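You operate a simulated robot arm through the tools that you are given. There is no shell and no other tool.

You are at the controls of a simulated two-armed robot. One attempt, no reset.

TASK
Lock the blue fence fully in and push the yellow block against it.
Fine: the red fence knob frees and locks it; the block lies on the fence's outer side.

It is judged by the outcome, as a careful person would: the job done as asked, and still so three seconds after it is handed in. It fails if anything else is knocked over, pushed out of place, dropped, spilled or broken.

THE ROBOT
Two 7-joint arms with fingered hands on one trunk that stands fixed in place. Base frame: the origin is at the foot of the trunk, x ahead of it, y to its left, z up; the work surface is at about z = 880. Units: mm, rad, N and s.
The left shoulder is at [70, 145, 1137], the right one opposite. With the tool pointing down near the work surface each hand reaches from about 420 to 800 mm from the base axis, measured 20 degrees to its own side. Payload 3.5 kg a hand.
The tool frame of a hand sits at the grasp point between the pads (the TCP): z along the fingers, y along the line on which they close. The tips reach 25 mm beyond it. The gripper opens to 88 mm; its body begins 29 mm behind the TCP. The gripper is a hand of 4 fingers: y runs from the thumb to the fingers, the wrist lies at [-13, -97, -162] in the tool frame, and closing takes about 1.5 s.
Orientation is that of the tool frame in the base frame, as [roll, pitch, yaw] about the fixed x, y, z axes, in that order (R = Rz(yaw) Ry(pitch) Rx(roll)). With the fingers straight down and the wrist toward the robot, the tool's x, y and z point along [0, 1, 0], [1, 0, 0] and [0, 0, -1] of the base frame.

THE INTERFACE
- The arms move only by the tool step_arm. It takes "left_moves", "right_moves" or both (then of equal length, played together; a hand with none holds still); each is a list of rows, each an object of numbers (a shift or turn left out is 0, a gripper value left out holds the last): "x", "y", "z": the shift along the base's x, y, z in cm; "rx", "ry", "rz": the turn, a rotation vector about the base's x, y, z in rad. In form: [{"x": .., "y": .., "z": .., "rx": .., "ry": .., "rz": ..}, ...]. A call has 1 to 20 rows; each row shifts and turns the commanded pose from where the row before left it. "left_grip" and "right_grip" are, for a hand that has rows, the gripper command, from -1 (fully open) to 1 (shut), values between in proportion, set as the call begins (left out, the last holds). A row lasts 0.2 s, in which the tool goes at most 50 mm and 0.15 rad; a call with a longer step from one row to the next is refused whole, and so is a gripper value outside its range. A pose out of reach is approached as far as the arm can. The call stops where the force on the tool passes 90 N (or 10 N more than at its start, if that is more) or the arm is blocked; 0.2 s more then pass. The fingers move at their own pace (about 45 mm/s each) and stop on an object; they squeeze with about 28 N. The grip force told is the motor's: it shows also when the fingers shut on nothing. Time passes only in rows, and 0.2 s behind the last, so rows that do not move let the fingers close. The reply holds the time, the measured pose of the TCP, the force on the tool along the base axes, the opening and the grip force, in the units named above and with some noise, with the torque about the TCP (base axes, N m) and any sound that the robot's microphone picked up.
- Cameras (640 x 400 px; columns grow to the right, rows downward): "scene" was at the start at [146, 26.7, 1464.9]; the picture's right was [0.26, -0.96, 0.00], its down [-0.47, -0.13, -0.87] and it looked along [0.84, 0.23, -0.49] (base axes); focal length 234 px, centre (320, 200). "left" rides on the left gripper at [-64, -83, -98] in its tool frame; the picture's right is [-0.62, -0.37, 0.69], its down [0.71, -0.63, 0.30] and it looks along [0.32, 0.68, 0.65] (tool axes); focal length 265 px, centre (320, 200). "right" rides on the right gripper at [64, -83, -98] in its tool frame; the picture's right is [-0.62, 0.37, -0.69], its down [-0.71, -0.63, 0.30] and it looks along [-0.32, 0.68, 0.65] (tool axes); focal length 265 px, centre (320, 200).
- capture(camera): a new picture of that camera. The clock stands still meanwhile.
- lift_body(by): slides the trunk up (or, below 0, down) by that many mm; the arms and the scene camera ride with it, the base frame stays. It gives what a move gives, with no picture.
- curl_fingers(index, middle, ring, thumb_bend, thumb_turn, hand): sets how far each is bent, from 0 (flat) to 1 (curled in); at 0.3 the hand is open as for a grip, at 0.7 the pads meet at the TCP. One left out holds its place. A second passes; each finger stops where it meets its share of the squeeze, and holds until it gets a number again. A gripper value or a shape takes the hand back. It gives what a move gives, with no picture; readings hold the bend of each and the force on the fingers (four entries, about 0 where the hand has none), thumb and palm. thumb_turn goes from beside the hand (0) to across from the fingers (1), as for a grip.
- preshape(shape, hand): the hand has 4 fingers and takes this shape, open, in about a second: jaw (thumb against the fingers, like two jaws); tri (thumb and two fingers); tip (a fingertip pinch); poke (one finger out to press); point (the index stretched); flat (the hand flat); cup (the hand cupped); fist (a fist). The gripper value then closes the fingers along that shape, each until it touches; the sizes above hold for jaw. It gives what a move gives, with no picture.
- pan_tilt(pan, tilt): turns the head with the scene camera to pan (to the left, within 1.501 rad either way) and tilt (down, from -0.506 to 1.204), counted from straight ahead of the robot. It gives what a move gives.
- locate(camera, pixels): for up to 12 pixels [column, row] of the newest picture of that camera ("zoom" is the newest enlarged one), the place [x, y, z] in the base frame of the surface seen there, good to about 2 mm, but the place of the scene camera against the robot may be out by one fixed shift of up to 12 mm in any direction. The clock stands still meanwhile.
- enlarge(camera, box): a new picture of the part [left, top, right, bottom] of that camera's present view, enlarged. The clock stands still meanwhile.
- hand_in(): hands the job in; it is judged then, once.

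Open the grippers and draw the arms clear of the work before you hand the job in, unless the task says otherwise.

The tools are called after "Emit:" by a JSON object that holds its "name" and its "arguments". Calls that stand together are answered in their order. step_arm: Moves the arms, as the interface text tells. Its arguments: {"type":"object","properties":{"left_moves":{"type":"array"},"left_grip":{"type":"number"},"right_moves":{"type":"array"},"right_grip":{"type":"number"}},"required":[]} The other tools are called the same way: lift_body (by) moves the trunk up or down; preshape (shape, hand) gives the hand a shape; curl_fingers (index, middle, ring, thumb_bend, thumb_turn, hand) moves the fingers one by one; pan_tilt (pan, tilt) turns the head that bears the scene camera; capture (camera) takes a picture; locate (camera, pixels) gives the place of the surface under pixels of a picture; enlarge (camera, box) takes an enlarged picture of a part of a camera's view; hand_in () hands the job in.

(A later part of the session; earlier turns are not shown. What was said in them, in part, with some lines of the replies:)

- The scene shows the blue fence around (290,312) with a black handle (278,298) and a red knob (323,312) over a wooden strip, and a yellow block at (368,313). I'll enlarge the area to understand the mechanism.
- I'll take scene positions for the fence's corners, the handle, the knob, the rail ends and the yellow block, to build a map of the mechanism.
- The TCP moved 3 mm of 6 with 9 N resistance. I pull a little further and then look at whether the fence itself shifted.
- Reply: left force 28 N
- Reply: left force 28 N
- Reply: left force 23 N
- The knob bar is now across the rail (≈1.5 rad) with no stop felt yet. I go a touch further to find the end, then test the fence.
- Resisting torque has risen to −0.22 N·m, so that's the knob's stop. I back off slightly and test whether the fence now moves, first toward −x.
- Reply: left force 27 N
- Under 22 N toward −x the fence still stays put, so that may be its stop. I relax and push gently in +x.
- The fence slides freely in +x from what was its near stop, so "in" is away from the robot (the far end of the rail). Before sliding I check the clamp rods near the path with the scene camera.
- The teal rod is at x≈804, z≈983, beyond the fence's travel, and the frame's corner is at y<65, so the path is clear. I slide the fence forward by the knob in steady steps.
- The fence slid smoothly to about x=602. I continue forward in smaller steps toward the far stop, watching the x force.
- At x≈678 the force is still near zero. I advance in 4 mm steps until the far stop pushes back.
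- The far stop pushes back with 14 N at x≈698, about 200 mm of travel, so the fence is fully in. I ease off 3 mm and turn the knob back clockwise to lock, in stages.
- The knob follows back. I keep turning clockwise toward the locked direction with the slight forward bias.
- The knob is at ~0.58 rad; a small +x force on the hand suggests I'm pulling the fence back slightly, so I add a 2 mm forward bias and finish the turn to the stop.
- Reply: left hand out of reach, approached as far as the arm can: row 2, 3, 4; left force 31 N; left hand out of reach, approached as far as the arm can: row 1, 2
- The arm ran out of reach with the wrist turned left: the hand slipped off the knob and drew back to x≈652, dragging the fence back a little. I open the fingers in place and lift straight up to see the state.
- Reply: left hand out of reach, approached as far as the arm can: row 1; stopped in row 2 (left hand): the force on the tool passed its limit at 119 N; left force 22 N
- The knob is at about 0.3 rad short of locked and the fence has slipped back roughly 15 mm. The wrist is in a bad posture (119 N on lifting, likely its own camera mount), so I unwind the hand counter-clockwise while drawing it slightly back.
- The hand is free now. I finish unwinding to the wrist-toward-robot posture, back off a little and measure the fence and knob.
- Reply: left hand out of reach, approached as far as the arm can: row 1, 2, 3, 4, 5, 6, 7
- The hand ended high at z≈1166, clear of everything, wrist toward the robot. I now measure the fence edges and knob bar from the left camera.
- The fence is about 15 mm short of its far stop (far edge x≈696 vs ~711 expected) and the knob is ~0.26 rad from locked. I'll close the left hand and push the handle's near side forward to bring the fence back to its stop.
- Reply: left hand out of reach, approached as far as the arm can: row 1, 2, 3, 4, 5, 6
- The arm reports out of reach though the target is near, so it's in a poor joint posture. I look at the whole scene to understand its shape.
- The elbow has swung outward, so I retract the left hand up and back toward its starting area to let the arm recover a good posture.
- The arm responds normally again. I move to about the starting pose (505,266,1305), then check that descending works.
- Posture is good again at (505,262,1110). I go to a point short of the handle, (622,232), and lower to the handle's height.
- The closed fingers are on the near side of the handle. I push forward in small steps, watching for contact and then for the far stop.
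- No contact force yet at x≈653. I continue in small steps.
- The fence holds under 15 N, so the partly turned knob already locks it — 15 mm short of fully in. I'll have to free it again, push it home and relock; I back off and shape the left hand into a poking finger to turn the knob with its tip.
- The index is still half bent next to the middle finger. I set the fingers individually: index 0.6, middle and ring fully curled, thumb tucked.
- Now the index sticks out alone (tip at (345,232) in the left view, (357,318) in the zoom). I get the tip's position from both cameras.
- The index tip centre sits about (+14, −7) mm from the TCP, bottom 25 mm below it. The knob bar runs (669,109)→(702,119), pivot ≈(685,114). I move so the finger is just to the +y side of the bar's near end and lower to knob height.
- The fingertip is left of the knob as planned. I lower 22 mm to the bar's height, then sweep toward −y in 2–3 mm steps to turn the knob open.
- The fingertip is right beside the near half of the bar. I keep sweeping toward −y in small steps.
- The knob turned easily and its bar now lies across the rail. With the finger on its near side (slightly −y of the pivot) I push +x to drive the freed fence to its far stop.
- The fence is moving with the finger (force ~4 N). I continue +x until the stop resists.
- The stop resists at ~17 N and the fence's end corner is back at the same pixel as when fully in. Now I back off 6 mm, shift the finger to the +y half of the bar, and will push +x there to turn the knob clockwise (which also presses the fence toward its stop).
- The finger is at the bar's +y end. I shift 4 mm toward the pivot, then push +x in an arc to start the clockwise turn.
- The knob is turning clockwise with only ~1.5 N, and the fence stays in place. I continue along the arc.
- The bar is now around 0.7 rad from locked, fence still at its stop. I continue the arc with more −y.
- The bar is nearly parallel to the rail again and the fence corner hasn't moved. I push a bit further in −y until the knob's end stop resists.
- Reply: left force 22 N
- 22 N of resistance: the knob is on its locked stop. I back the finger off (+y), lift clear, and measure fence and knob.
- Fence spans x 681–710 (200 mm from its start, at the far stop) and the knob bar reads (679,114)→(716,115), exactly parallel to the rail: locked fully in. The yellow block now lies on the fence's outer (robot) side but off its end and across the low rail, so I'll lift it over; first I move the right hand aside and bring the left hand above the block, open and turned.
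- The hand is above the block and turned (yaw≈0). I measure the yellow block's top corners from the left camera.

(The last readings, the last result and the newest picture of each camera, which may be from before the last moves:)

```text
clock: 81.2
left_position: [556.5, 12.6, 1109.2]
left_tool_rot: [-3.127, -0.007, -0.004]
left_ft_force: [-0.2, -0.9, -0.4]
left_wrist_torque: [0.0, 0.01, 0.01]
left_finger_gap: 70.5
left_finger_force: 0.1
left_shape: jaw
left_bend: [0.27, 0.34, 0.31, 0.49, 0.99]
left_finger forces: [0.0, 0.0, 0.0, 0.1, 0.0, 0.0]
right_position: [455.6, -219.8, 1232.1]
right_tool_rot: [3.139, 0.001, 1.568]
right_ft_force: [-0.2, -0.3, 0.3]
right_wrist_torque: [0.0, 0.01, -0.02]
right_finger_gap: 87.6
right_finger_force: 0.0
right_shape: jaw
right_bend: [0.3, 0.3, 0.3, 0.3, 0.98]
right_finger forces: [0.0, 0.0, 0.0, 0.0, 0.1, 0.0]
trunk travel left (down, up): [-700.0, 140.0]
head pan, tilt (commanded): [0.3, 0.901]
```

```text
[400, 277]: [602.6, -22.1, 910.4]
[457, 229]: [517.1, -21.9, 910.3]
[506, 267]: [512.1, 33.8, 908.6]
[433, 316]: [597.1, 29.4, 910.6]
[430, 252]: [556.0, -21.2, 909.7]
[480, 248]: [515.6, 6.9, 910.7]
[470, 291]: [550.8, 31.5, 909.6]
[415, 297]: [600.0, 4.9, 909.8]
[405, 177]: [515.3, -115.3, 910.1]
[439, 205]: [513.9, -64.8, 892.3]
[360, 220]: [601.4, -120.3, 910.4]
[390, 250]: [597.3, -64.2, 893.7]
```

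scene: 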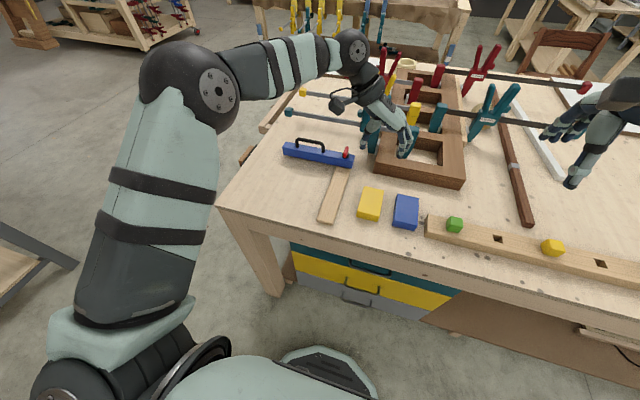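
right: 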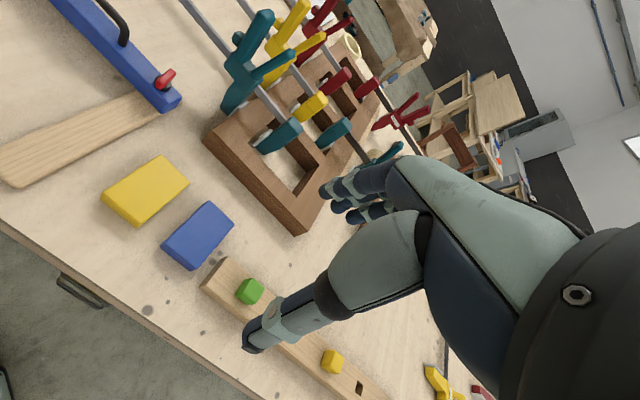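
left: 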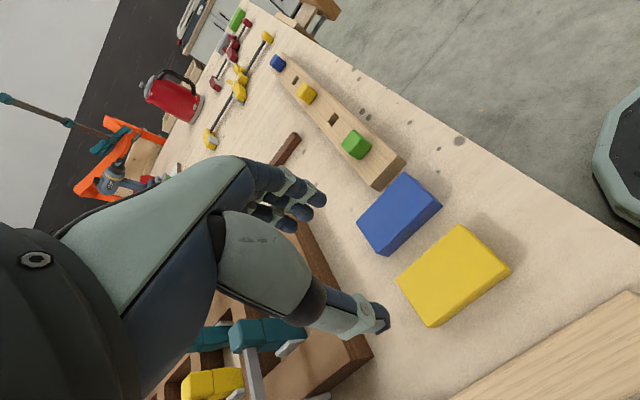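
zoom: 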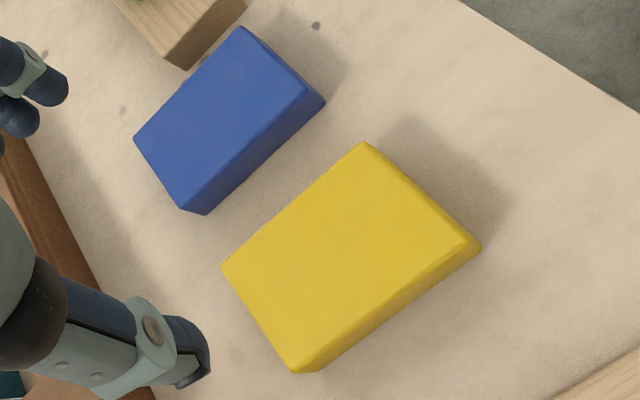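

Block: x≈512–605, y≈−23–33, top 910, so its centre is (558,5). I open slightly more, centre on y=5, and descend to just above the block.

Emit:
{"name": "step_arm", "arguments": {"left_moves": [{"y": -0.75, "x": 0.1, "z": -4}, {"z": -4}, {"z": -4}, {"z": -3}, {"z": -1}, {}], "left_grip": -0.78}}

Emit:
{"name": "capture", "arguments": {"camera": "left"}}

Emit:
{"name": "enlarge", "arguments": {"camera": "scene", "box": [320, 160, 440, 240]}}

```text
clock: 82.6
left_position: [557.4, 3.1, 948.2]
left_tool_rot: [-3.128, -0.005, -0.001]
left_ft_force: [0.3, -0.1, 0.5]
left_wrist_torque: [-0.01, 0.0, 0.01]
left_finger_gap: 78.3
left_finger_force: 0.1
left_shape: jaw
left_bend: [0.29, 0.32, 0.3, 0.36, 0.98]
left_finger forces: [0.0, 0.1, 0.0, 0.1, 0.1, 0.0]
right_position: [455.1, -219.3, 1231.8]
right_tool_rot: [3.141, 0.0, 1.569]
right_ft_force: [0.4, 0.6, 0.0]
right_wrist_torque: [-0.01, 0.01, 0.03]
right_finger_gap: 87.4
right_finger_force: 0.1
right_shape: jaw
right_bend: [0.3, 0.3, 0.3, 0.3, 0.98]
right_finger forces: [0.0, 0.1, 0.1, 0.0, 0.0, 0.1]
trunk travel left (down, up): [-700.0, 140.0]
head pan, tilt (commanded): [0.3, 0.901]
```

```text
taken
```

left: 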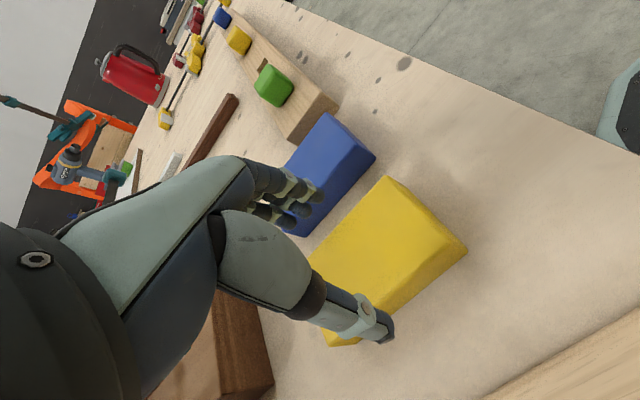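

```text
5.00 times, centred on (380, 200) of scene
```

zoom: 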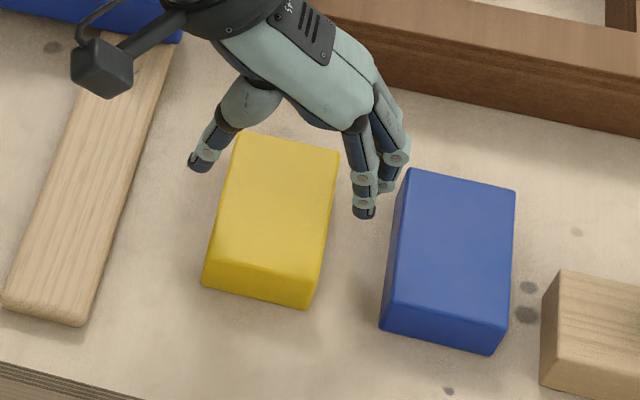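

The fingers look set to straddle the yellow block with room before the blue one. I check fingertip positions before going down.

Emit:
{"name": "locate", "arguments": {"camera": "zoom", "pixels": [[364, 213], [377, 208], [352, 208], [200, 165], [190, 165], [333, 200], [322, 290], [402, 180], [385, 315], [215, 215], [240, 140], [336, 155]]}}

```text
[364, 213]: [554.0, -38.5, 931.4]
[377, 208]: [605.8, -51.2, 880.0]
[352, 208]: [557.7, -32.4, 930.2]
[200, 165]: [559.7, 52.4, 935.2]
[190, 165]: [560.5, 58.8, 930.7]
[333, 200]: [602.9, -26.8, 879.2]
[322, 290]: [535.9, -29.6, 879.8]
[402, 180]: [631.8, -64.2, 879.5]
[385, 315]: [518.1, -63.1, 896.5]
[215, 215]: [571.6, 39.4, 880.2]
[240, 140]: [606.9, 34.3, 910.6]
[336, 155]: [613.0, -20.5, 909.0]
```

Clearances are good: fingers at y −32…−46 between the block edge (−21) and blue block (−63), thumb 46+ vs block edge 34. I descend to grasp height and close gently.

Emit:
{"name": "step_arm", "arguments": {"left_moves": [{"z": -1.5}, {"z": -1.5}, {"z": -0.9}, {}]}}

Emit:
{"name": "step_arm", "arguments": {"left_moves": [{}, {}, {}, {}, {}], "left_grip": 1}}

Emit:
{"name": "enlarge", "arguments": {"camera": "scene", "box": [320, 160, 440, 240]}}

Emit:
{"name": "capture", "arguments": {"camera": "left"}}

```text
clock: 83.6
left_position: [558.0, 5.3, 910.0]
left_tool_rot: [-3.128, -0.006, -0.003]
left_ft_force: [0.6, 0.1, -0.2]
left_wrist_torque: [0.0, -0.04, 0.0]
left_finger_gap: 78.4
left_finger_force: 0.0
left_shape: jaw
left_bend: [0.29, 0.32, 0.3, 0.36, 0.98]
left_finger forces: [0.0, 0.1, 0.0, 0.0, 0.0, 0.0]
right_position: [454.9, -218.5, 1232.3]
right_tool_rot: [-3.142, 0.001, 1.571]
right_ft_force: [-0.4, -0.5, -0.3]
right_wrist_torque: [-0.02, -0.02, 0.01]
right_finger_gap: 87.5
right_finger_force: 0.1
right_shape: jaw
right_bend: [0.3, 0.3, 0.3, 0.3, 0.98]
right_finger forces: [0.0, 0.0, 0.1, 0.1, 0.1, 0.1]
trunk travel left (down, up): [-700.0, 140.0]
head pan, tilt (commanded): [0.3, 0.901]
```

```text
clock: 84.8
left_position: [558.6, 6.2, 908.5]
left_tool_rot: [-3.127, -0.005, -0.002]
left_ft_force: [0.4, 0.5, 0.2]
left_wrist_torque: [-0.01, 0.02, -0.04]
left_finger_gap: 55.9
left_finger_force: 28.0
left_shape: jaw
left_bend: [0.29, 0.4, 0.37, 0.61, 0.99]
left_finger forces: [14.5, 7.7, 3.5, 0.0, 25.6, 0.1]
right_position: [455.5, -219.5, 1232.1]
right_tool_rot: [3.141, -0.001, 1.571]
right_ft_force: [0.1, -0.2, 0.8]
right_wrist_torque: [0.04, 0.0, -0.02]
right_finger_gap: 87.8
right_finger_force: 0.1
right_shape: jaw
right_bend: [0.3, 0.3, 0.3, 0.3, 0.98]
right_finger forces: [0.1, 0.1, 0.0, 0.1, 0.0, 0.0]
trunk travel left (down, up): [-700.0, 140.0]
head pan, tilt (commanded): [0.3, 0.901]
```

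```text
5.00 times, centred on (380, 200) of scene
```

zoom: 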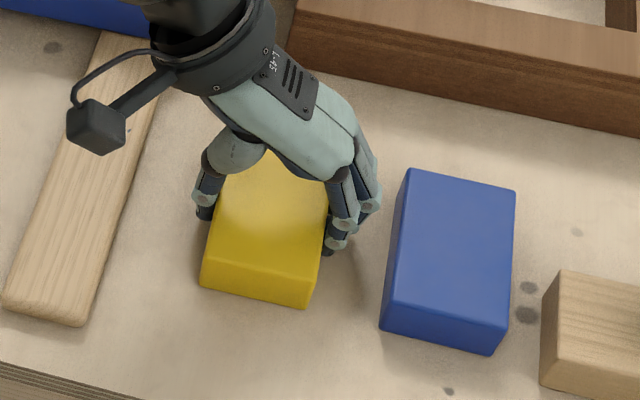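

```text
taken
```

left: 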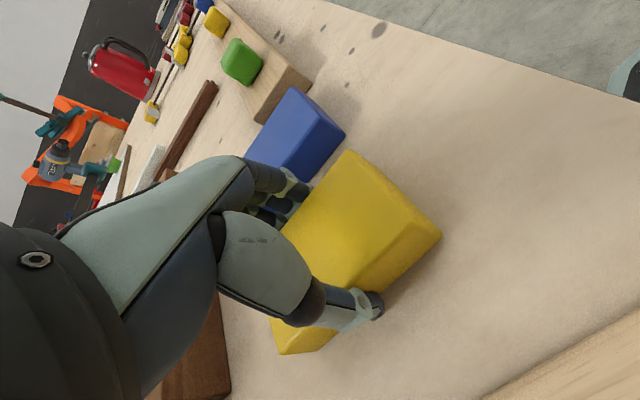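

The block is held (gap 56 mm, 28 N). I lift it slowly a few centimetres and check it is secure.

Emit:
{"name": "step_arm", "arguments": {"left_moves": [{"z": 0.6}, {"z": 1}, {"z": 1.4}, {"z": 2}, {}]}}

Emit:
{"name": "capture", "arguments": {"camera": "left"}}

Emit:
{"name": "enlarge", "arguments": {"camera": "scene", "box": [280, 120, 440, 240]}}

```text
clock: 86.0
left_position: [557.9, 5.7, 959.8]
left_tool_rot: [-3.126, -0.007, -0.003]
left_ft_force: [-0.3, -0.3, -0.8]
left_wrist_torque: [0.04, -0.02, 0.02]
left_finger_gap: 56.0
left_finger_force: 28.0
left_shape: jaw
left_bend: [0.29, 0.4, 0.37, 0.61, 0.99]
left_finger forces: [14.5, 7.8, 3.3, 0.0, 25.7, 0.1]
right_position: [455.3, -220.0, 1231.5]
right_tool_rot: [3.141, 0.0, 1.57]
right_ft_force: [0.1, 0.1, -0.1]
right_wrist_torque: [0.02, 0.0, -0.01]
right_finger_gap: 87.9
right_finger_force: 0.0
right_shape: jaw
right_bend: [0.3, 0.3, 0.3, 0.3, 0.98]
right_finger forces: [0.0, 0.1, 0.0, 0.1, 0.0, 0.0]
trunk travel left (down, up): [-700.0, 140.0]
head pan, tilt (commanded): [0.3, 0.901]
```

```text
taken
```

left: 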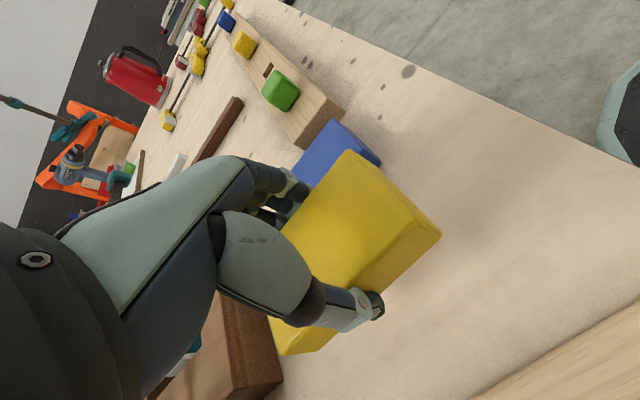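

```text
3.33 times, centred on (360, 180) of scene
```

zoom: 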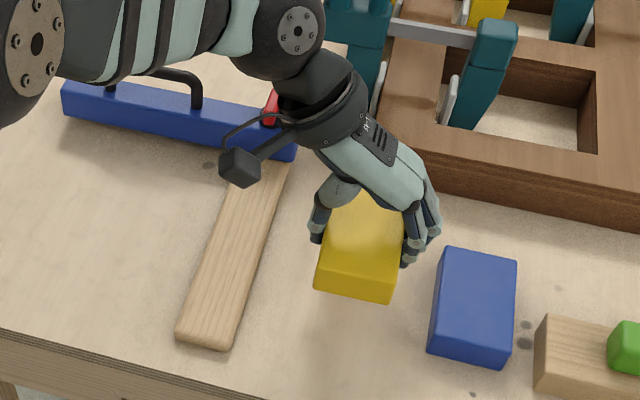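

The block is firmly held and level. I carry it in +y over the rail in steady steps, keeping x clear of the fence.

Emit:
{"name": "step_arm", "arguments": {"left_moves": [{"y": 2, "z": 0.5}, {"y": 2.5}, {"y": 2.5}, {"y": 2.5}, {}]}}

Emit:
{"name": "step_arm", "arguments": {"left_moves": [{"y": 2.5}, {"y": 2.5}, {"y": 2.5}, {"y": 1.5}, {}]}}

Emit:
{"name": "capture", "arguments": {"camera": "left"}}

Emit:
{"name": "enlarge", "arguments": {"camera": "scene", "box": [240, 110, 400, 230]}}

```text
clock: 87.2
left_position: [558.5, 100.5, 965.1]
left_tool_rot: [-3.128, -0.004, -0.002]
left_ft_force: [0.4, -0.3, -2.3]
left_wrist_torque: [-0.01, 0.01, 0.0]
left_finger_gap: 56.0
left_finger_force: 27.9
left_shape: jaw
left_bend: [0.29, 0.4, 0.37, 0.61, 0.99]
left_finger forces: [14.5, 7.9, 3.5, 0.0, 26.0, 0.0]
right_position: [455.1, -221.2, 1231.8]
right_tool_rot: [-3.141, 0.001, 1.568]
right_ft_force: [0.2, 0.5, -0.3]
right_wrist_torque: [0.01, -0.02, 0.0]
right_finger_gap: 87.7
right_finger_force: 0.1
right_shape: jaw
right_bend: [0.3, 0.3, 0.3, 0.3, 0.98]
right_finger forces: [0.1, 0.1, 0.1, 0.1, 0.0, 0.0]
trunk travel left (down, up): [-700.0, 140.0]
head pan, tilt (commanded): [0.3, 0.901]
```

```text
clock: 88.4
left_position: [558.1, 191.1, 964.5]
left_tool_rot: [-3.129, -0.005, -0.003]
left_ft_force: [0.0, -0.6, -2.5]
left_wrist_torque: [0.0, 0.02, -0.02]
left_finger_gap: 55.9
left_finger_force: 27.8
left_shape: jaw
left_bend: [0.29, 0.4, 0.37, 0.61, 0.99]
left_finger forces: [14.6, 7.7, 3.4, 0.1, 25.9, 0.0]
right_position: [455.4, -219.7, 1230.9]
right_tool_rot: [-3.141, 0.001, 1.569]
right_ft_force: [-0.5, -0.2, 0.6]
right_wrist_torque: [0.0, 0.0, -0.02]
right_finger_gap: 87.6
right_finger_force: 0.0
right_shape: jaw
right_bend: [0.3, 0.3, 0.3, 0.3, 0.98]
right_finger forces: [0.0, 0.0, 0.1, 0.1, 0.0, 0.2]
trunk travel left (down, up): [-700.0, 140.0]
head pan, tilt (commanded): [0.3, 0.901]
```

```text
taken
```

left: 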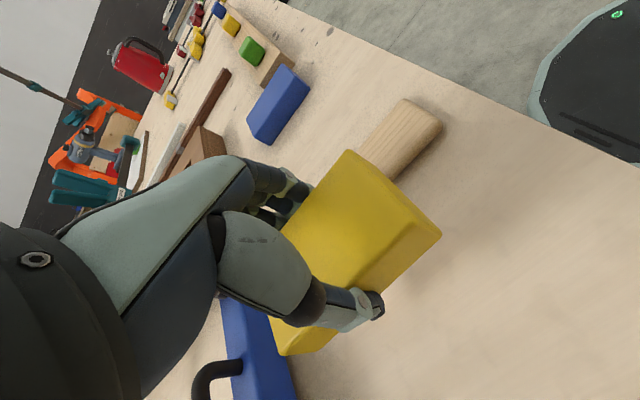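

```text
3.33 times, centred on (320, 170) of scene
```

zoom: 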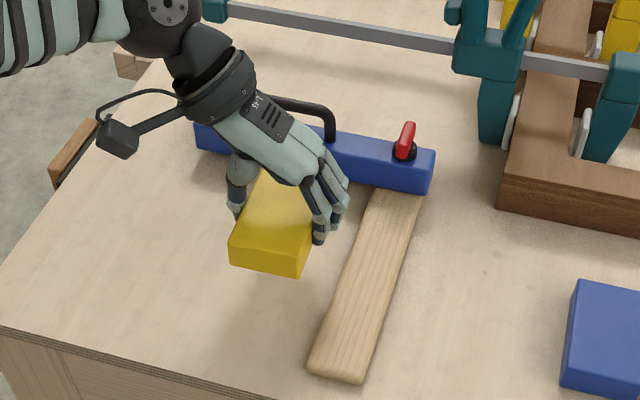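

No reach trouble so far. I move a little further (+15 mm y, +20 mm x), then lower the block gently to the table in front of the fence.

Emit:
{"name": "step_arm", "arguments": {"left_moves": [{"x": 1, "y": 0.8}, {"x": 1, "y": 0.7}, {"z": -1.5}, {"z": -1.5}, {"z": -1.3}, {}]}}

Emit:
{"name": "step_arm", "arguments": {"left_moves": [{"z": -0.5}, {"z": -0.4}, {"z": -0.2}, {}]}}

Emit:
{"name": "enlarge", "arguments": {"camera": "scene", "box": [240, 110, 400, 230]}}

```text
clock: 89.8
left_position: [577.3, 206.1, 922.3]
left_tool_rot: [-3.128, -0.004, -0.001]
left_ft_force: [0.5, -0.3, -2.9]
left_wrist_torque: [-0.03, 0.06, 0.02]
left_finger_gap: 55.8
left_finger_force: 27.6
left_shape: jaw
left_bend: [0.29, 0.4, 0.37, 0.61, 0.99]
left_finger forces: [14.5, 7.8, 3.5, 0.1, 25.8, 0.0]
right_position: [455.0, -219.8, 1230.7]
right_tool_rot: [-3.142, 0.0, 1.571]
right_ft_force: [0.8, 0.6, 0.3]
right_wrist_torque: [0.0, -0.01, 0.05]
right_finger_gap: 87.4
right_finger_force: 0.1
right_shape: jaw
right_bend: [0.3, 0.3, 0.3, 0.3, 0.98]
right_finger forces: [0.0, 0.1, 0.1, 0.0, 0.0, 0.1]
trunk travel left (down, up): [-700.0, 140.0]
head pan, tilt (commanded): [0.3, 0.901]
```

```text
clock: 90.8
left_position: [578.3, 205.3, 911.2]
left_tool_rot: [-3.127, -0.005, -0.002]
left_ft_force: [0.5, -0.6, -0.9]
left_wrist_torque: [0.0, 0.01, 0.01]
left_finger_gap: 56.0
left_finger_force: 27.8
left_shape: jaw
left_bend: [0.29, 0.4, 0.37, 0.61, 0.99]
left_finger forces: [14.5, 7.8, 3.4, 0.0, 25.8, 0.0]
right_position: [455.8, -219.2, 1232.5]
right_tool_rot: [-3.142, -0.001, 1.568]
right_ft_force: [0.0, 0.1, 0.1]
right_wrist_torque: [0.0, 0.02, -0.02]
right_finger_gap: 87.7
right_finger_force: 0.0
right_shape: jaw
right_bend: [0.3, 0.3, 0.3, 0.3, 0.98]
right_finger forces: [0.0, 0.1, 0.0, 0.0, 0.0, 0.0]
trunk travel left (down, up): [-700.0, 140.0]
head pan, tilt (commanded): [0.3, 0.901]
```

```text
3.33 times, centred on (320, 170) of scene
```

zoom: 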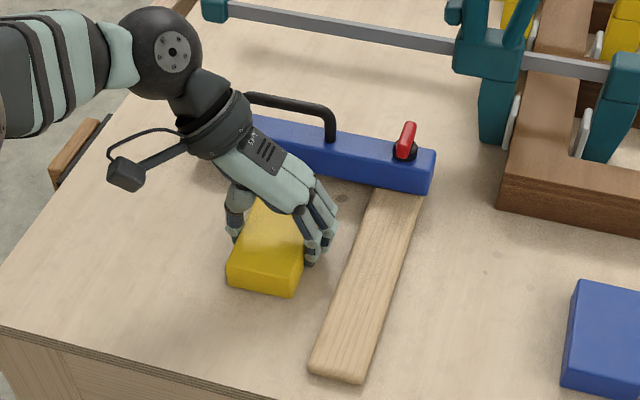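

The load is nearly off the hand; I lower another 1.5 mm, open the fingers, and lift straight up.

Emit:
{"name": "step_arm", "arguments": {"left_moves": [{"z": -0.15}, {}]}}

Emit:
{"name": "step_arm", "arguments": {"left_moves": [{}, {}, {}, {}, {"z": 1.5}, {"z": 2.5}, {"z": 3}, {"z": 3}, {}], "left_grip": -0.8}}

Emit:
{"name": "capture", "arguments": {"camera": "left"}}

Emit:
{"name": "enlarge", "arguments": {"camera": "scene", "box": [240, 110, 400, 230]}}

```text
clock: 91.4
left_position: [577.8, 207.2, 910.8]
left_tool_rot: [-3.127, -0.006, -0.003]
left_ft_force: [-0.7, -1.1, -1.7]
left_wrist_torque: [0.04, -0.02, -0.01]
left_finger_gap: 56.0
left_finger_force: 28.3
left_shape: jaw
left_bend: [0.29, 0.4, 0.37, 0.61, 0.99]
left_finger forces: [14.5, 7.7, 3.3, 0.1, 25.8, 0.0]
right_position: [455.6, -218.7, 1232.4]
right_tool_rot: [-3.14, -0.001, 1.569]
right_ft_force: [0.0, 0.3, -0.4]
right_wrist_torque: [-0.01, -0.02, -0.03]
right_finger_gap: 87.4
right_finger_force: 0.1
right_shape: jaw
right_bend: [0.3, 0.3, 0.3, 0.3, 0.98]
right_finger forces: [0.0, 0.0, 0.1, 0.1, 0.1, 0.0]
trunk travel left (down, up): [-700.0, 140.0]
head pan, tilt (commanded): [0.3, 0.901]
```

```text
clock: 93.4
left_position: [578.5, 207.7, 1009.4]
left_tool_rot: [-3.128, -0.007, 0.0]
left_ft_force: [-0.3, -0.4, 0.1]
left_wrist_torque: [-0.01, 0.02, 0.03]
left_finger_gap: 79.3
left_finger_force: 0.1
left_shape: jaw
left_bend: [0.3, 0.32, 0.3, 0.34, 0.98]
left_finger forces: [0.0, 0.1, 0.0, 0.0, 0.0, 0.0]
right_position: [456.1, -219.2, 1231.3]
right_tool_rot: [-3.141, 0.0, 1.568]
right_ft_force: [-0.4, -0.4, 0.4]
right_wrist_torque: [0.0, 0.02, 0.01]
right_finger_gap: 87.7
right_finger_force: 0.0
right_shape: jaw
right_bend: [0.3, 0.3, 0.3, 0.3, 0.98]
right_finger forces: [0.0, 0.0, 0.1, 0.1, 0.1, 0.1]
trunk travel left (down, up): [-700.0, 140.0]
head pan, tilt (commanded): [0.3, 0.901]
```

```text
taken
```

left: 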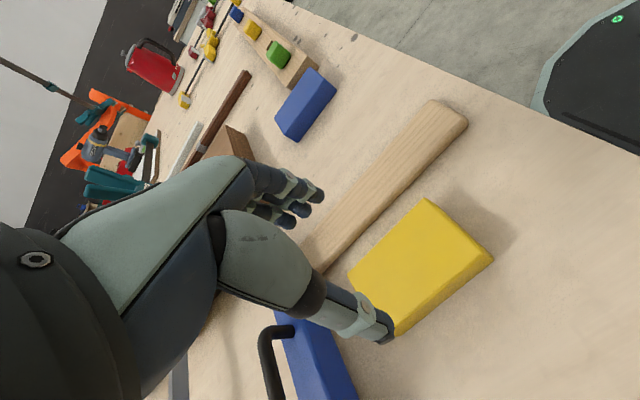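

```text
3.33 times, centred on (320, 170) of scene
```

zoom: 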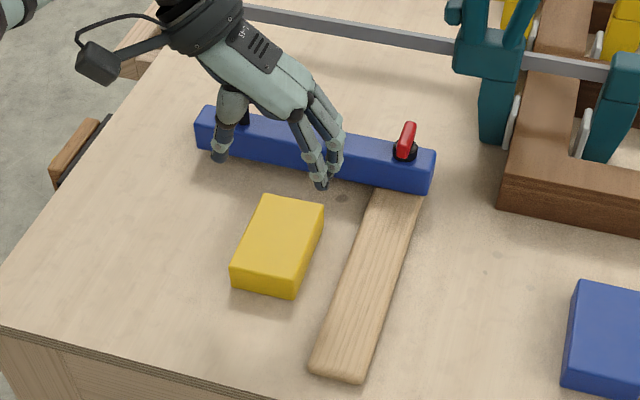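

The block rests at about x 530–622, y 178–234 in front of the fence. I raise the hand, turn it back to wrist-toward-robot and go behind the block (robot side) with fingers shut.

Emit:
{"name": "step_arm", "arguments": {"left_moves": [{"z": 3}, {"z": 3}, {"x": -1.1, "rz": 0.142}, {"x": -1.1, "rz": 0.142}, {"x": -1.1, "rz": 0.142}, {"x": -1.1, "rz": 0.142}, {"x": -1.1, "rz": 0.142}, {"x": -1.1, "rz": 0.142}, {"x": -1.1, "rz": 0.142}, {"x": -1.1, "rz": 0.142}, {"x": -1.1, "rz": 0.142}, {"x": -1.1, "rz": 0.142}, {"rz": 0.142}, {}], "left_grip": 1}}

Emit:
{"name": "capture", "arguments": {"camera": "left"}}

Emit:
{"name": "enlarge", "arguments": {"camera": "scene", "box": [240, 110, 400, 230]}}

```text
clock: 96.4
left_position: [468.3, 206.5, 1071.0]
left_tool_rot: [-3.127, -0.005, 1.564]
left_ft_force: [-0.9, 0.9, 0.0]
left_wrist_torque: [-0.03, 0.02, 0.01]
left_finger_gap: 0.1
left_finger_force: 28.4
left_shape: jaw
left_bend: [0.7, 0.7, 0.7, 0.38, 1.0]
left_finger forces: [0.0, 0.0, 0.0, 0.0, 0.0, 0.0]
right_position: [455.3, -219.2, 1231.3]
right_tool_rot: [3.141, -0.001, 1.57]
right_ft_force: [-0.8, -0.1, -0.5]
right_wrist_torque: [-0.01, 0.04, 0.03]
right_finger_gap: 87.5
right_finger_force: 0.0
right_shape: jaw
right_bend: [0.3, 0.3, 0.3, 0.3, 0.98]
right_finger forces: [0.0, 0.0, 0.0, 0.0, 0.0, 0.0]
trunk travel left (down, up): [-700.0, 140.0]
head pan, tilt (commanded): [0.3, 0.901]
```

```text
taken
```

left: 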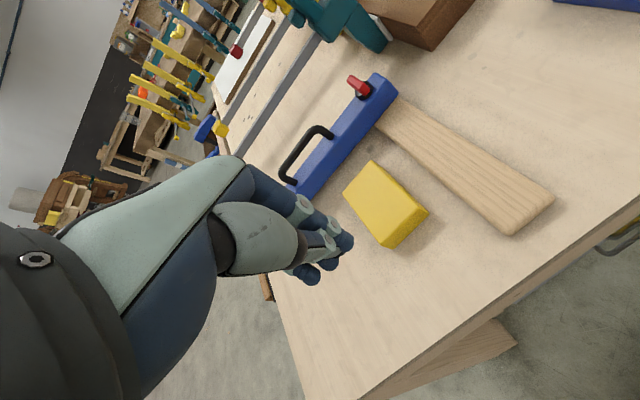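

```text
3.33 times, centred on (320, 170) of scene
```

zoom: 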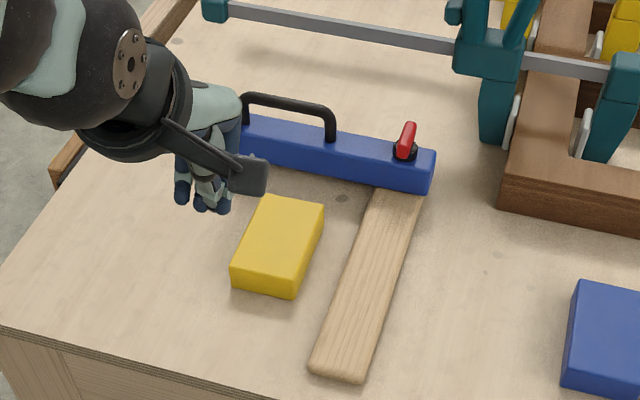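

I measure the block's current corners and the table edge from the left camera before lowering behind it.

Emit:
{"name": "locate", "arguments": {"camera": "left", "pixels": [[372, 164], [347, 193], [425, 210], [398, 232], [372, 200], [413, 222], [388, 243], [344, 232], [348, 245], [300, 197], [345, 140], [420, 330]]}}

```text
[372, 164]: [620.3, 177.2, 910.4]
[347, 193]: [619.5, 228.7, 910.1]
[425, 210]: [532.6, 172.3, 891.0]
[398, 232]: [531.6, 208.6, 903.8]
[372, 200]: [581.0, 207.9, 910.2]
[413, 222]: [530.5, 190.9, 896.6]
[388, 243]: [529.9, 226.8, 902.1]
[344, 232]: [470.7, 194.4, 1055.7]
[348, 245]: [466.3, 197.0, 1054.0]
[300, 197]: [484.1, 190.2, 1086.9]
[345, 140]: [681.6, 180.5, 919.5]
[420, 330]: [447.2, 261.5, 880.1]
```

The block spans x 530–622, y 175–232. I check where the shut fingertips lie in y so that the push is centred on the block.

Emit:
{"name": "locate", "arguments": {"camera": "zoom", "pixels": [[183, 195], [203, 205], [222, 207], [212, 175], [190, 165], [250, 275], [280, 290], [310, 205], [322, 203], [233, 280]]}}

Emit:
{"name": "enlarge", "arguments": {"camera": "scene", "box": [270, 140, 320, 180]}}

```text
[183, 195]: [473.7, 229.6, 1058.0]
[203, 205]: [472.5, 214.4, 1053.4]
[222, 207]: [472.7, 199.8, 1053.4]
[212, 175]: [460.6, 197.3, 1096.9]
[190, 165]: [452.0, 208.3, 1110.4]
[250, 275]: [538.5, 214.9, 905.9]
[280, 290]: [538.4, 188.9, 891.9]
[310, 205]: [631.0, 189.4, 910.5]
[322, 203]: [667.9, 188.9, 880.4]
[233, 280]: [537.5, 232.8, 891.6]
```

```text
10.00 times, centred on (295, 160) of scene
```

zoom: 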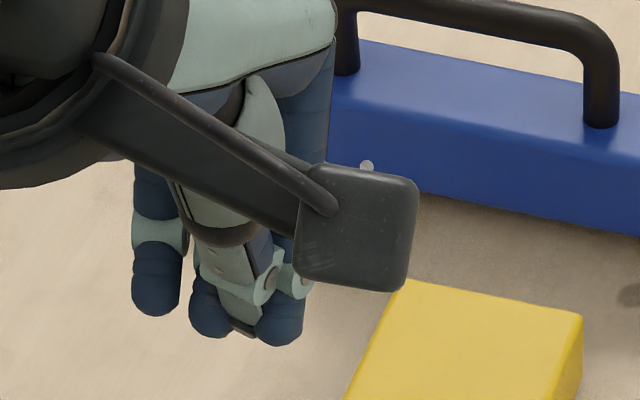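

Shut fingertips lie at about −9, +5 and +20 mm from the TCP in y, so TCP y≈197.5 centres the push on the block. I lower behind the block.

Emit:
{"name": "step_arm", "arguments": {"left_moves": [{"y": -0.9, "z": -4}, {"z": -4}, {"z": -4}, {"z": -2.5}, {"z": -1.4}, {}]}}

Emit:
{"name": "enlarge", "arguments": {"camera": "scene", "box": [240, 110, 400, 230]}}

Emit:
{"name": "capture", "arguments": {"camera": "left"}}

```text
clock: 97.8
left_position: [467.6, 194.0, 909.7]
left_tool_rot: [-3.127, -0.004, 1.564]
left_ft_force: [0.0, 0.1, -1.3]
left_wrist_torque: [-0.01, 0.01, -0.03]
left_finger_gap: 0.0
left_finger_force: 27.8
left_shape: jaw
left_bend: [0.7, 0.7, 0.7, 0.38, 1.0]
left_finger forces: [0.0, 0.1, 0.0, 0.0, 0.0, 0.1]
right_position: [454.2, -219.3, 1232.3]
right_tool_rot: [3.139, -0.001, 1.567]
right_ft_force: [0.0, -0.2, -1.1]
right_wrist_torque: [-0.02, -0.01, 0.03]
right_finger_gap: 87.6
right_finger_force: 0.0
right_shape: jaw
right_bend: [0.3, 0.3, 0.3, 0.3, 0.98]
right_finger forces: [0.0, 0.0, 0.0, 0.0, 0.0, 0.0]
trunk travel left (down, up): [-700.0, 140.0]
head pan, tilt (commanded): [0.3, 0.901]
```

```text
3.33 times, centred on (320, 170) of scene
```

zoom: 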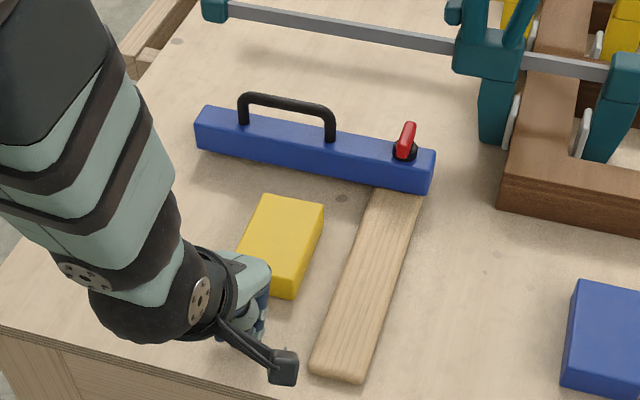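

```text
taken
```

left: 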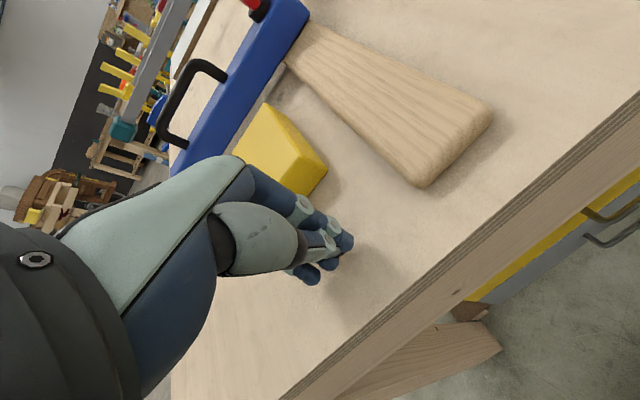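

The shut hand is behind the block at table height. I advance toward its near face and then push in small steps, watching the force.

Emit:
{"name": "step_arm", "arguments": {"left_moves": [{"x": 1, "y": 0.2}, {"x": 1}, {"x": 1}, {"x": 0.7}, {}]}}

Emit:
{"name": "step_arm", "arguments": {"left_moves": [{"x": 0.6}, {"x": 0.6}, {"x": 0.6}, {}]}}

Emit:
{"name": "enlarge", "arguments": {"camera": "scene", "box": [240, 110, 400, 230]}}

Emit:
{"name": "capture", "arguments": {"camera": "left"}}

```text
clock: 99.0
left_position: [505.7, 196.7, 909.7]
left_tool_rot: [-3.127, -0.008, 1.562]
left_ft_force: [-0.9, -0.1, 0.1]
left_wrist_torque: [0.0, 0.01, 0.01]
left_finger_gap: 0.1
left_finger_force: 27.6
left_shape: jaw
left_bend: [0.7, 0.7, 0.7, 0.38, 1.0]
left_finger forces: [0.0, 0.5, 0.0, 0.0, 0.0, 0.0]
right_position: [454.9, -218.7, 1231.1]
right_tool_rot: [3.14, -0.001, 1.569]
right_ft_force: [0.1, 1.9, 0.5]
right_wrist_torque: [-0.01, 0.02, 0.0]
right_finger_gap: 87.4
right_finger_force: 0.0
right_shape: jaw
right_bend: [0.3, 0.3, 0.3, 0.3, 0.98]
right_finger forces: [0.1, 0.1, 0.1, 0.0, 0.0, 0.0]
trunk travel left (down, up): [-700.0, 140.0]
head pan, tilt (commanded): [0.3, 0.901]
```

```text
clock: 100.0
left_position: [523.1, 198.9, 909.7]
left_tool_rot: [-3.127, -0.006, 1.562]
left_ft_force: [-0.9, 0.0, 1.1]
left_wrist_torque: [0.0, -0.02, 0.0]
left_finger_gap: 0.0
left_finger_force: 28.2
left_shape: jaw
left_bend: [0.7, 0.7, 0.7, 0.38, 1.0]
left_finger forces: [0.0, 1.3, 0.0, 0.0, 0.1, 0.0]
right_position: [454.4, -218.9, 1232.5]
right_tool_rot: [3.14, 0.001, 1.568]
right_ft_force: [0.8, -0.2, 0.0]
right_wrist_torque: [0.04, -0.02, 0.0]
right_finger_gap: 87.3
right_finger_force: 0.1
right_shape: jaw
right_bend: [0.3, 0.3, 0.3, 0.3, 0.98]
right_finger forces: [0.0, 0.0, 0.0, 0.0, 0.0, 0.1]
trunk travel left (down, up): [-700.0, 140.0]
head pan, tilt (commanded): [0.3, 0.901]
```

```text
3.33 times, centred on (320, 170) of scene
```

zoom: 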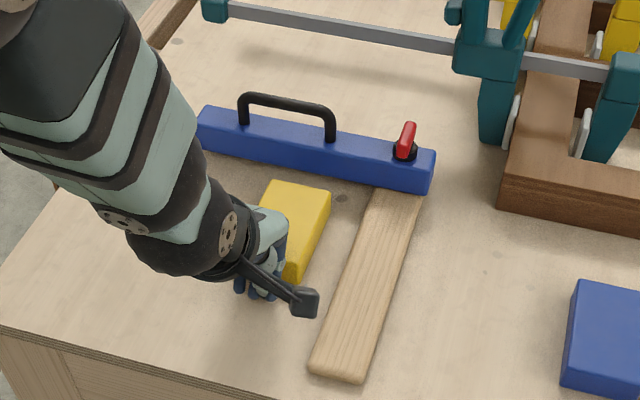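

```text
taken
```

left: 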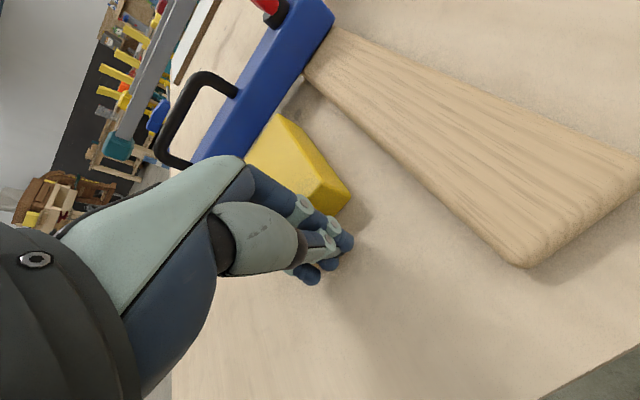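

The block is sliding forward with ~1 N, squarely so far. I continue in small steps and check the heading.

Emit:
{"name": "step_arm", "arguments": {"left_moves": [{"x": 0.6}, {"x": 0.6}, {"x": 0.6}, {}]}}

Emit:
{"name": "enlarge", "arguments": {"camera": "scene", "box": [260, 120, 360, 195]}}

Emit:
{"name": "capture", "arguments": {"camera": "left"}}

```text
clock: 101.0
left_position: [541.2, 196.5, 909.3]
left_tool_rot: [-3.128, -0.006, 1.563]
left_ft_force: [0.7, 0.4, 0.5]
left_wrist_torque: [0.0, 0.02, -0.01]
left_finger_gap: 0.0
left_finger_force: 28.1
left_shape: jaw
left_bend: [0.7, 0.7, 0.7, 0.38, 1.0]
left_finger forces: [0.1, 0.6, 0.0, 0.1, 0.1, 0.0]
right_position: [454.8, -218.8, 1231.4]
right_tool_rot: [3.139, 0.0, 1.568]
right_ft_force: [0.7, 0.0, -0.4]
right_wrist_torque: [0.02, -0.01, 0.01]
right_finger_gap: 87.8
right_finger_force: 0.0
right_shape: jaw
right_bend: [0.3, 0.3, 0.3, 0.3, 0.98]
right_finger forces: [0.1, 0.1, 0.0, 0.1, 0.1, 0.1]
trunk travel left (down, up): [-700.0, 140.0]
head pan, tilt (commanded): [0.3, 0.901]
```

```text
5.33 times, centred on (310, 158) of scene
```

zoom: 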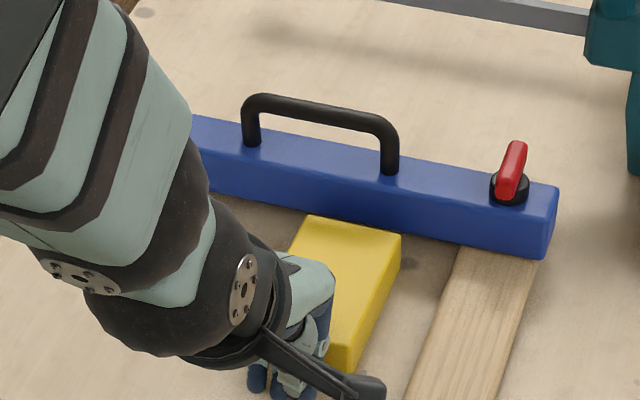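

```text
taken
```

left: 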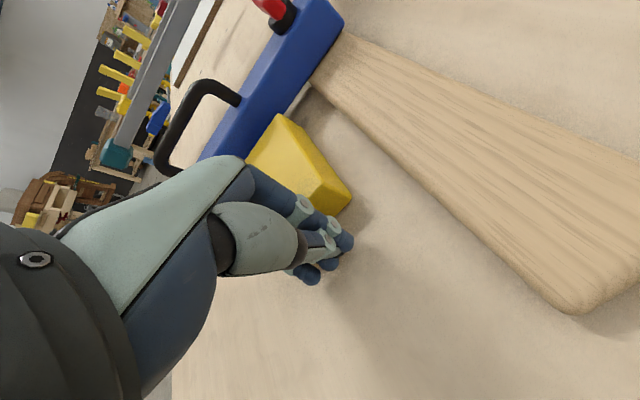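

The block keeps parallel to the fence. I measure the remaining gap in this zoom.

Emit:
{"name": "locate", "arguments": {"camera": "zoom", "pixels": [[320, 217], [396, 236], [360, 228], [340, 205], [400, 222], [300, 205], [400, 262]]}}

```text
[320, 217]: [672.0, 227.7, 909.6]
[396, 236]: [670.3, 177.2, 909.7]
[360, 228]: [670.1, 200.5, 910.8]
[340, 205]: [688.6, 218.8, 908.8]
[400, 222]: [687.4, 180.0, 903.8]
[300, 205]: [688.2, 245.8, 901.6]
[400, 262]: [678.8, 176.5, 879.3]
```

Block front is at ~671 and fence face ~688 in the same camera frame: about 15 mm left. I advance 12 mm, then creep until contact force rises.

Emit:
{"name": "step_arm", "arguments": {"left_moves": [{"x": 0.4}, {"x": 0.4}, {"x": 0.4}, {}]}}

Emit:
{"name": "step_arm", "arguments": {"left_moves": [{"x": 0.2}, {"x": 0.2}, {}]}}

Emit:
{"name": "step_arm", "arguments": {"left_moves": [{"x": 0.2}, {"x": 0.2}, {}]}}

Emit:
{"name": "enlarge", "arguments": {"camera": "scene", "box": [260, 120, 360, 195]}}

```text
clock: 102.0
left_position: [552.5, 198.3, 910.9]
left_tool_rot: [-3.127, -0.005, 1.562]
left_ft_force: [-0.3, -0.2, 0.5]
left_wrist_torque: [0.0, -0.03, -0.01]
left_finger_gap: 0.0
left_finger_force: 28.1
left_shape: jaw
left_bend: [0.7, 0.7, 0.7, 0.38, 1.0]
left_finger forces: [0.0, 0.9, 0.0, 0.0, 0.1, 0.0]
right_position: [455.1, -219.6, 1231.9]
right_tool_rot: [3.14, 0.001, 1.57]
right_ft_force: [-0.1, -0.2, 0.6]
right_wrist_torque: [0.04, -0.02, -0.04]
right_finger_gap: 87.8
right_finger_force: 0.1
right_shape: jaw
right_bend: [0.3, 0.3, 0.3, 0.3, 0.98]
right_finger forces: [0.0, 0.0, 0.0, 0.0, 0.0, 0.0]
trunk travel left (down, up): [-700.0, 140.0]
head pan, tilt (commanded): [0.3, 0.901]
```

```text
clock: 102.8
left_position: [556.5, 197.9, 911.1]
left_tool_rot: [-3.127, -0.007, 1.562]
left_ft_force: [-4.9, 0.1, 1.5]
left_wrist_torque: [0.03, -0.03, 0.04]
left_finger_gap: 0.1
left_finger_force: 28.2
left_shape: jaw
left_bend: [0.7, 0.7, 0.7, 0.39, 1.0]
left_finger forces: [0.0, 4.7, 0.0, 0.0, 0.0, 0.0]
right_position: [453.4, -219.3, 1233.5]
right_tool_rot: [3.139, -0.002, 1.569]
right_ft_force: [0.7, -0.3, 0.7]
right_wrist_torque: [-0.02, 0.01, 0.01]
right_finger_gap: 87.5
right_finger_force: 0.1
right_shape: jaw
right_bend: [0.3, 0.3, 0.3, 0.3, 0.98]
right_finger forces: [0.0, 0.1, 0.0, 0.0, 0.0, 0.0]
trunk travel left (down, up): [-700.0, 140.0]
head pan, tilt (commanded): [0.3, 0.901]
```

```text
clock: 103.6
left_position: [560.2, 196.6, 912.5]
left_tool_rot: [-3.131, -0.006, 1.562]
left_ft_force: [-3.6, 0.6, 5.6]
left_wrist_torque: [0.07, -0.1, 0.02]
left_finger_gap: 0.0
left_finger_force: 28.8
left_shape: jaw
left_bend: [0.7, 0.7, 0.7, 0.42, 1.0]
left_finger forces: [0.0, 11.1, 0.0, 0.0, 0.0, 0.0]
right_position: [454.1, -219.3, 1232.6]
right_tool_rot: [3.14, -0.001, 1.571]
right_ft_force: [-0.3, 0.7, -0.3]
right_wrist_torque: [-0.02, 0.01, 0.04]
right_finger_gap: 87.4
right_finger_force: 0.0
right_shape: jaw
right_bend: [0.3, 0.3, 0.3, 0.3, 0.98]
right_finger forces: [0.0, 0.1, 0.1, 0.1, 0.1, 0.1]
trunk travel left (down, up): [-700.0, 140.0]
head pan, tilt (commanded): [0.3, 0.901]
```

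```text
5.33 times, centred on (310, 158) of scene
```

zoom: 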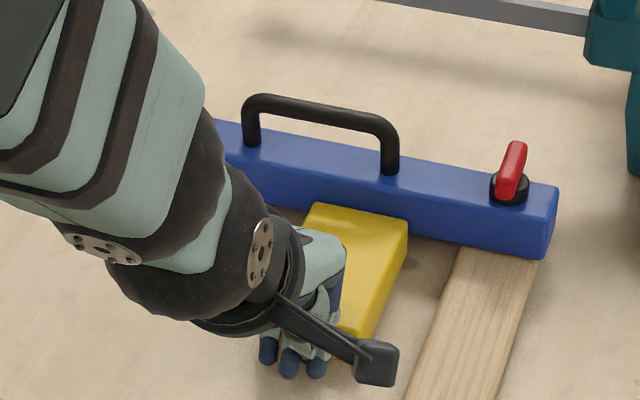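

Contact force has risen (finger 11 N), so the block meets the fence. I look closely at the contact line.

Emit:
{"name": "enlarge", "arguments": {"camera": "scene", "box": [300, 145, 345, 175]}}

Emit:
{"name": "locate", "arguments": {"camera": "zoom", "pixels": [[180, 170], [380, 215], [280, 200], [240, 170], [380, 195], [300, 180]]}}

Emit:
{"name": "capture", "arguments": {"camera": "left"}}

```text
13.33 times, centred on (322, 160) of scene
```

zoom: 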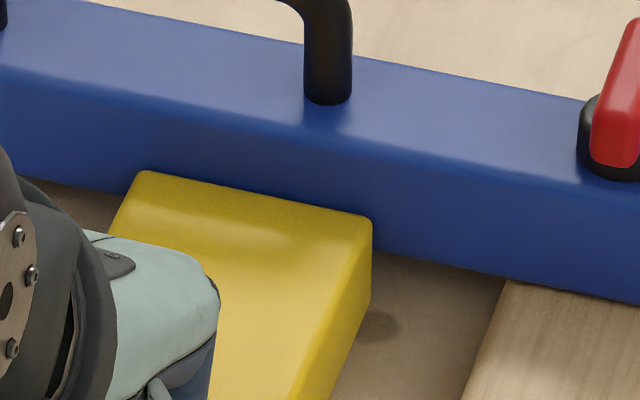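

```text
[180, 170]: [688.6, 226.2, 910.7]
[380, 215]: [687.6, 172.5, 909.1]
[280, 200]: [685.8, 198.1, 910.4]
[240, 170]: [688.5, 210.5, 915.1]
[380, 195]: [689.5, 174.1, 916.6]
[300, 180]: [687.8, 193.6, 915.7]
```

```text
taken
```

left: 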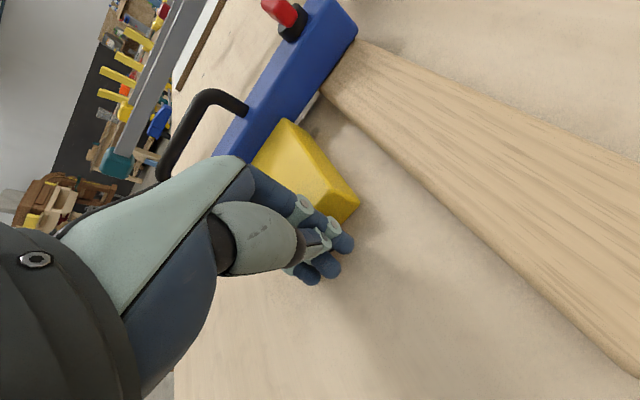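

The block's front edge sits flush along the fence. I withdraw straight back (−x) so nothing drags it, then lift.

Emit:
{"name": "step_arm", "arguments": {"left_moves": [{"x": -0.5}, {"x": -1}, {"x": -1.5}, {"x": -2}, {"z": 3}, {"z": 4}, {"z": 4}, {}]}}

Emit:
{"name": "capture", "arguments": {"camera": "left"}}

Emit:
{"name": "enlarge", "arguments": {"camera": "scene", "box": [260, 120, 360, 195]}}

```text
clock: 105.4
left_position: [511.4, 198.2, 1022.0]
left_tool_rot: [-3.127, -0.007, 1.561]
left_ft_force: [0.0, 0.6, -0.1]
left_wrist_torque: [0.0, 0.02, 0.01]
left_finger_gap: 0.0
left_finger_force: 28.5
left_shape: jaw
left_bend: [0.7, 0.7, 0.7, 0.42, 1.0]
left_finger forces: [0.1, 0.0, 0.0, 0.1, 0.1, 0.1]
right_position: [455.7, -219.7, 1231.1]
right_tool_rot: [-3.141, 0.0, 1.569]
right_ft_force: [0.6, 0.0, 0.1]
right_wrist_torque: [0.0, 0.02, 0.0]
right_finger_gap: 87.8
right_finger_force: 0.2
right_shape: jaw
right_bend: [0.3, 0.3, 0.3, 0.3, 0.98]
right_finger forces: [0.0, 0.0, 0.0, 0.1, 0.0, 0.0]
trunk travel left (down, up): [-700.0, 140.0]
head pan, tilt (commanded): [0.3, 0.901]
```

```text
taken
```

left: 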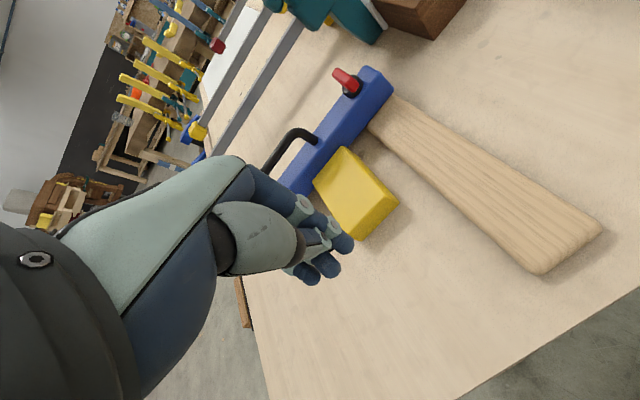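

```text
5.33 times, centred on (310, 158) of scene
```

zoom: 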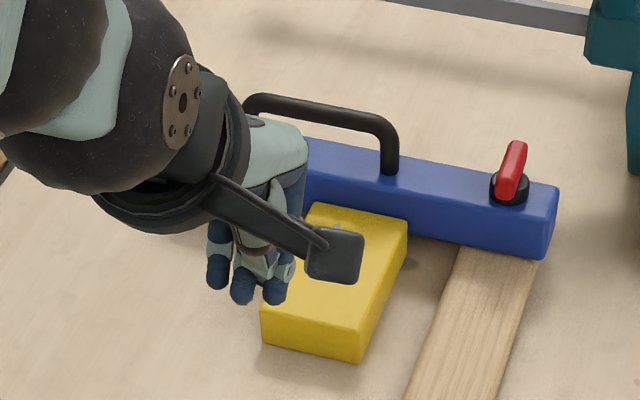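

All is in place. I raise the left hand clear to its starting area and open it.

Emit:
{"name": "step_arm", "arguments": {"left_moves": [{"x": -0.5, "z": 4}, {"y": 1, "z": 4}, {"y": 1, "z": 4}, {"y": 1, "z": 4}, {"y": 1, "z": 4}, {"y": 1, "z": 4}, {"y": 1, "z": 4}, {}, {}, {}], "left_grip": -1}}

Emit:
{"name": "enlarge", "arguments": {"camera": "scene", "box": [260, 115, 360, 190]}}

Emit:
{"name": "capture", "arguments": {"camera": "scene"}}

Emit:
{"name": "capture", "arguments": {"camera": "left"}}

```text
clock: 107.6
left_position: [507.1, 260.1, 1303.3]
left_tool_rot: [-3.128, -0.007, 1.562]
left_ft_force: [0.0, 1.3, 0.2]
left_wrist_torque: [0.01, 0.01, 0.0]
left_finger_gap: 88.1
left_finger_force: 0.2
left_shape: jaw
left_bend: [0.3, 0.3, 0.3, 0.3, 0.98]
left_finger forces: [0.0, 0.0, 0.0, 0.1, 0.0, 0.0]
right_position: [454.0, -219.3, 1230.9]
right_tool_rot: [3.139, 0.0, 1.572]
right_ft_force: [-0.6, 0.5, 0.1]
right_wrist_torque: [0.04, 0.01, -0.01]
right_finger_gap: 87.4
right_finger_force: 0.1
right_shape: jaw
right_bend: [0.3, 0.3, 0.3, 0.3, 0.98]
right_finger forces: [0.0, 0.0, 0.0, 0.0, 0.1, 0.0]
trunk travel left (down, up): [-700.0, 140.0]
head pan, tilt (commanded): [0.3, 0.901]
```

```text
5.33 times, centred on (310, 152) of scene
```

zoom: 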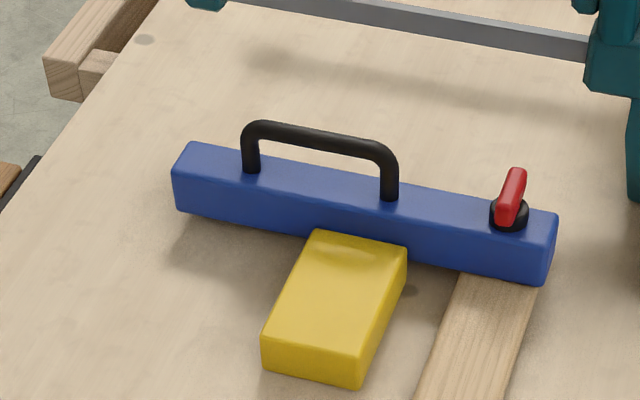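

```text
taken
```

scene: 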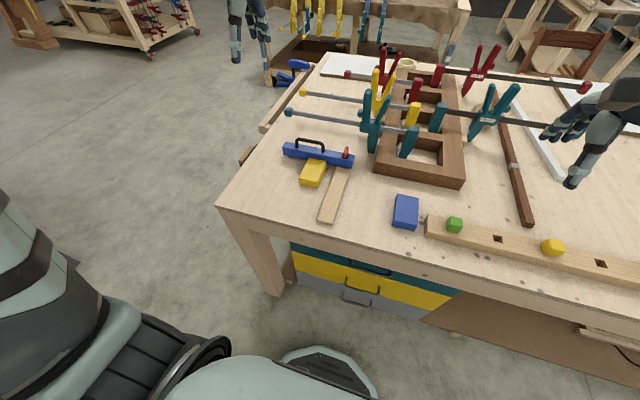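

```text
taken
```

left: 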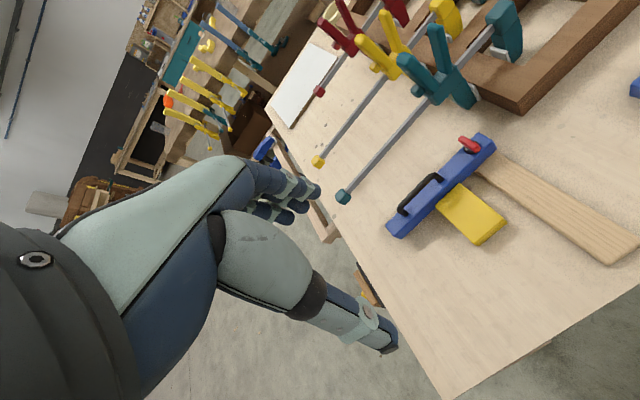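

The fence is at its far stop with the knob parallel to the rail. The yellow block lies flush against the fence's outer face at about (312,170) in the scene view. The blue block and everything else are where they were, and both hands are open and clear, so I hand the job in.

Emit:
{"name": "hand_in", "arguments": {}}

```text
The job is handed in.
```

The blue fence is pushed to the far end of its rail and locked, and the yellow block sits flush against its robot-facing side. I handed the job in with both hands open and clear.

- **Which way is "in":** I took it to mean away from the robot. The fence started locked at its near stop, so the far end was the only way it could move.
- **Fence:** it moved about 200 mm, until the far stop pushed back. The knob is back parallel to the rail, the same position it held when the fence was locked at the start. I didn't do a final pull test on the lock.
- **First attempt at locking:** the arm ran out of reach while turning the knob. The fence slipped back about 15 mm and locked there, so I freed it, pushed it home again and relocked it.
- **Yellow block:** it was past the end of the fence, on the other side of the rail. I lifted it over the rail, set it down, and pushed it forward until it met the fence.

In the final pictures nothing else looked moved or knocked over, including the blue block.
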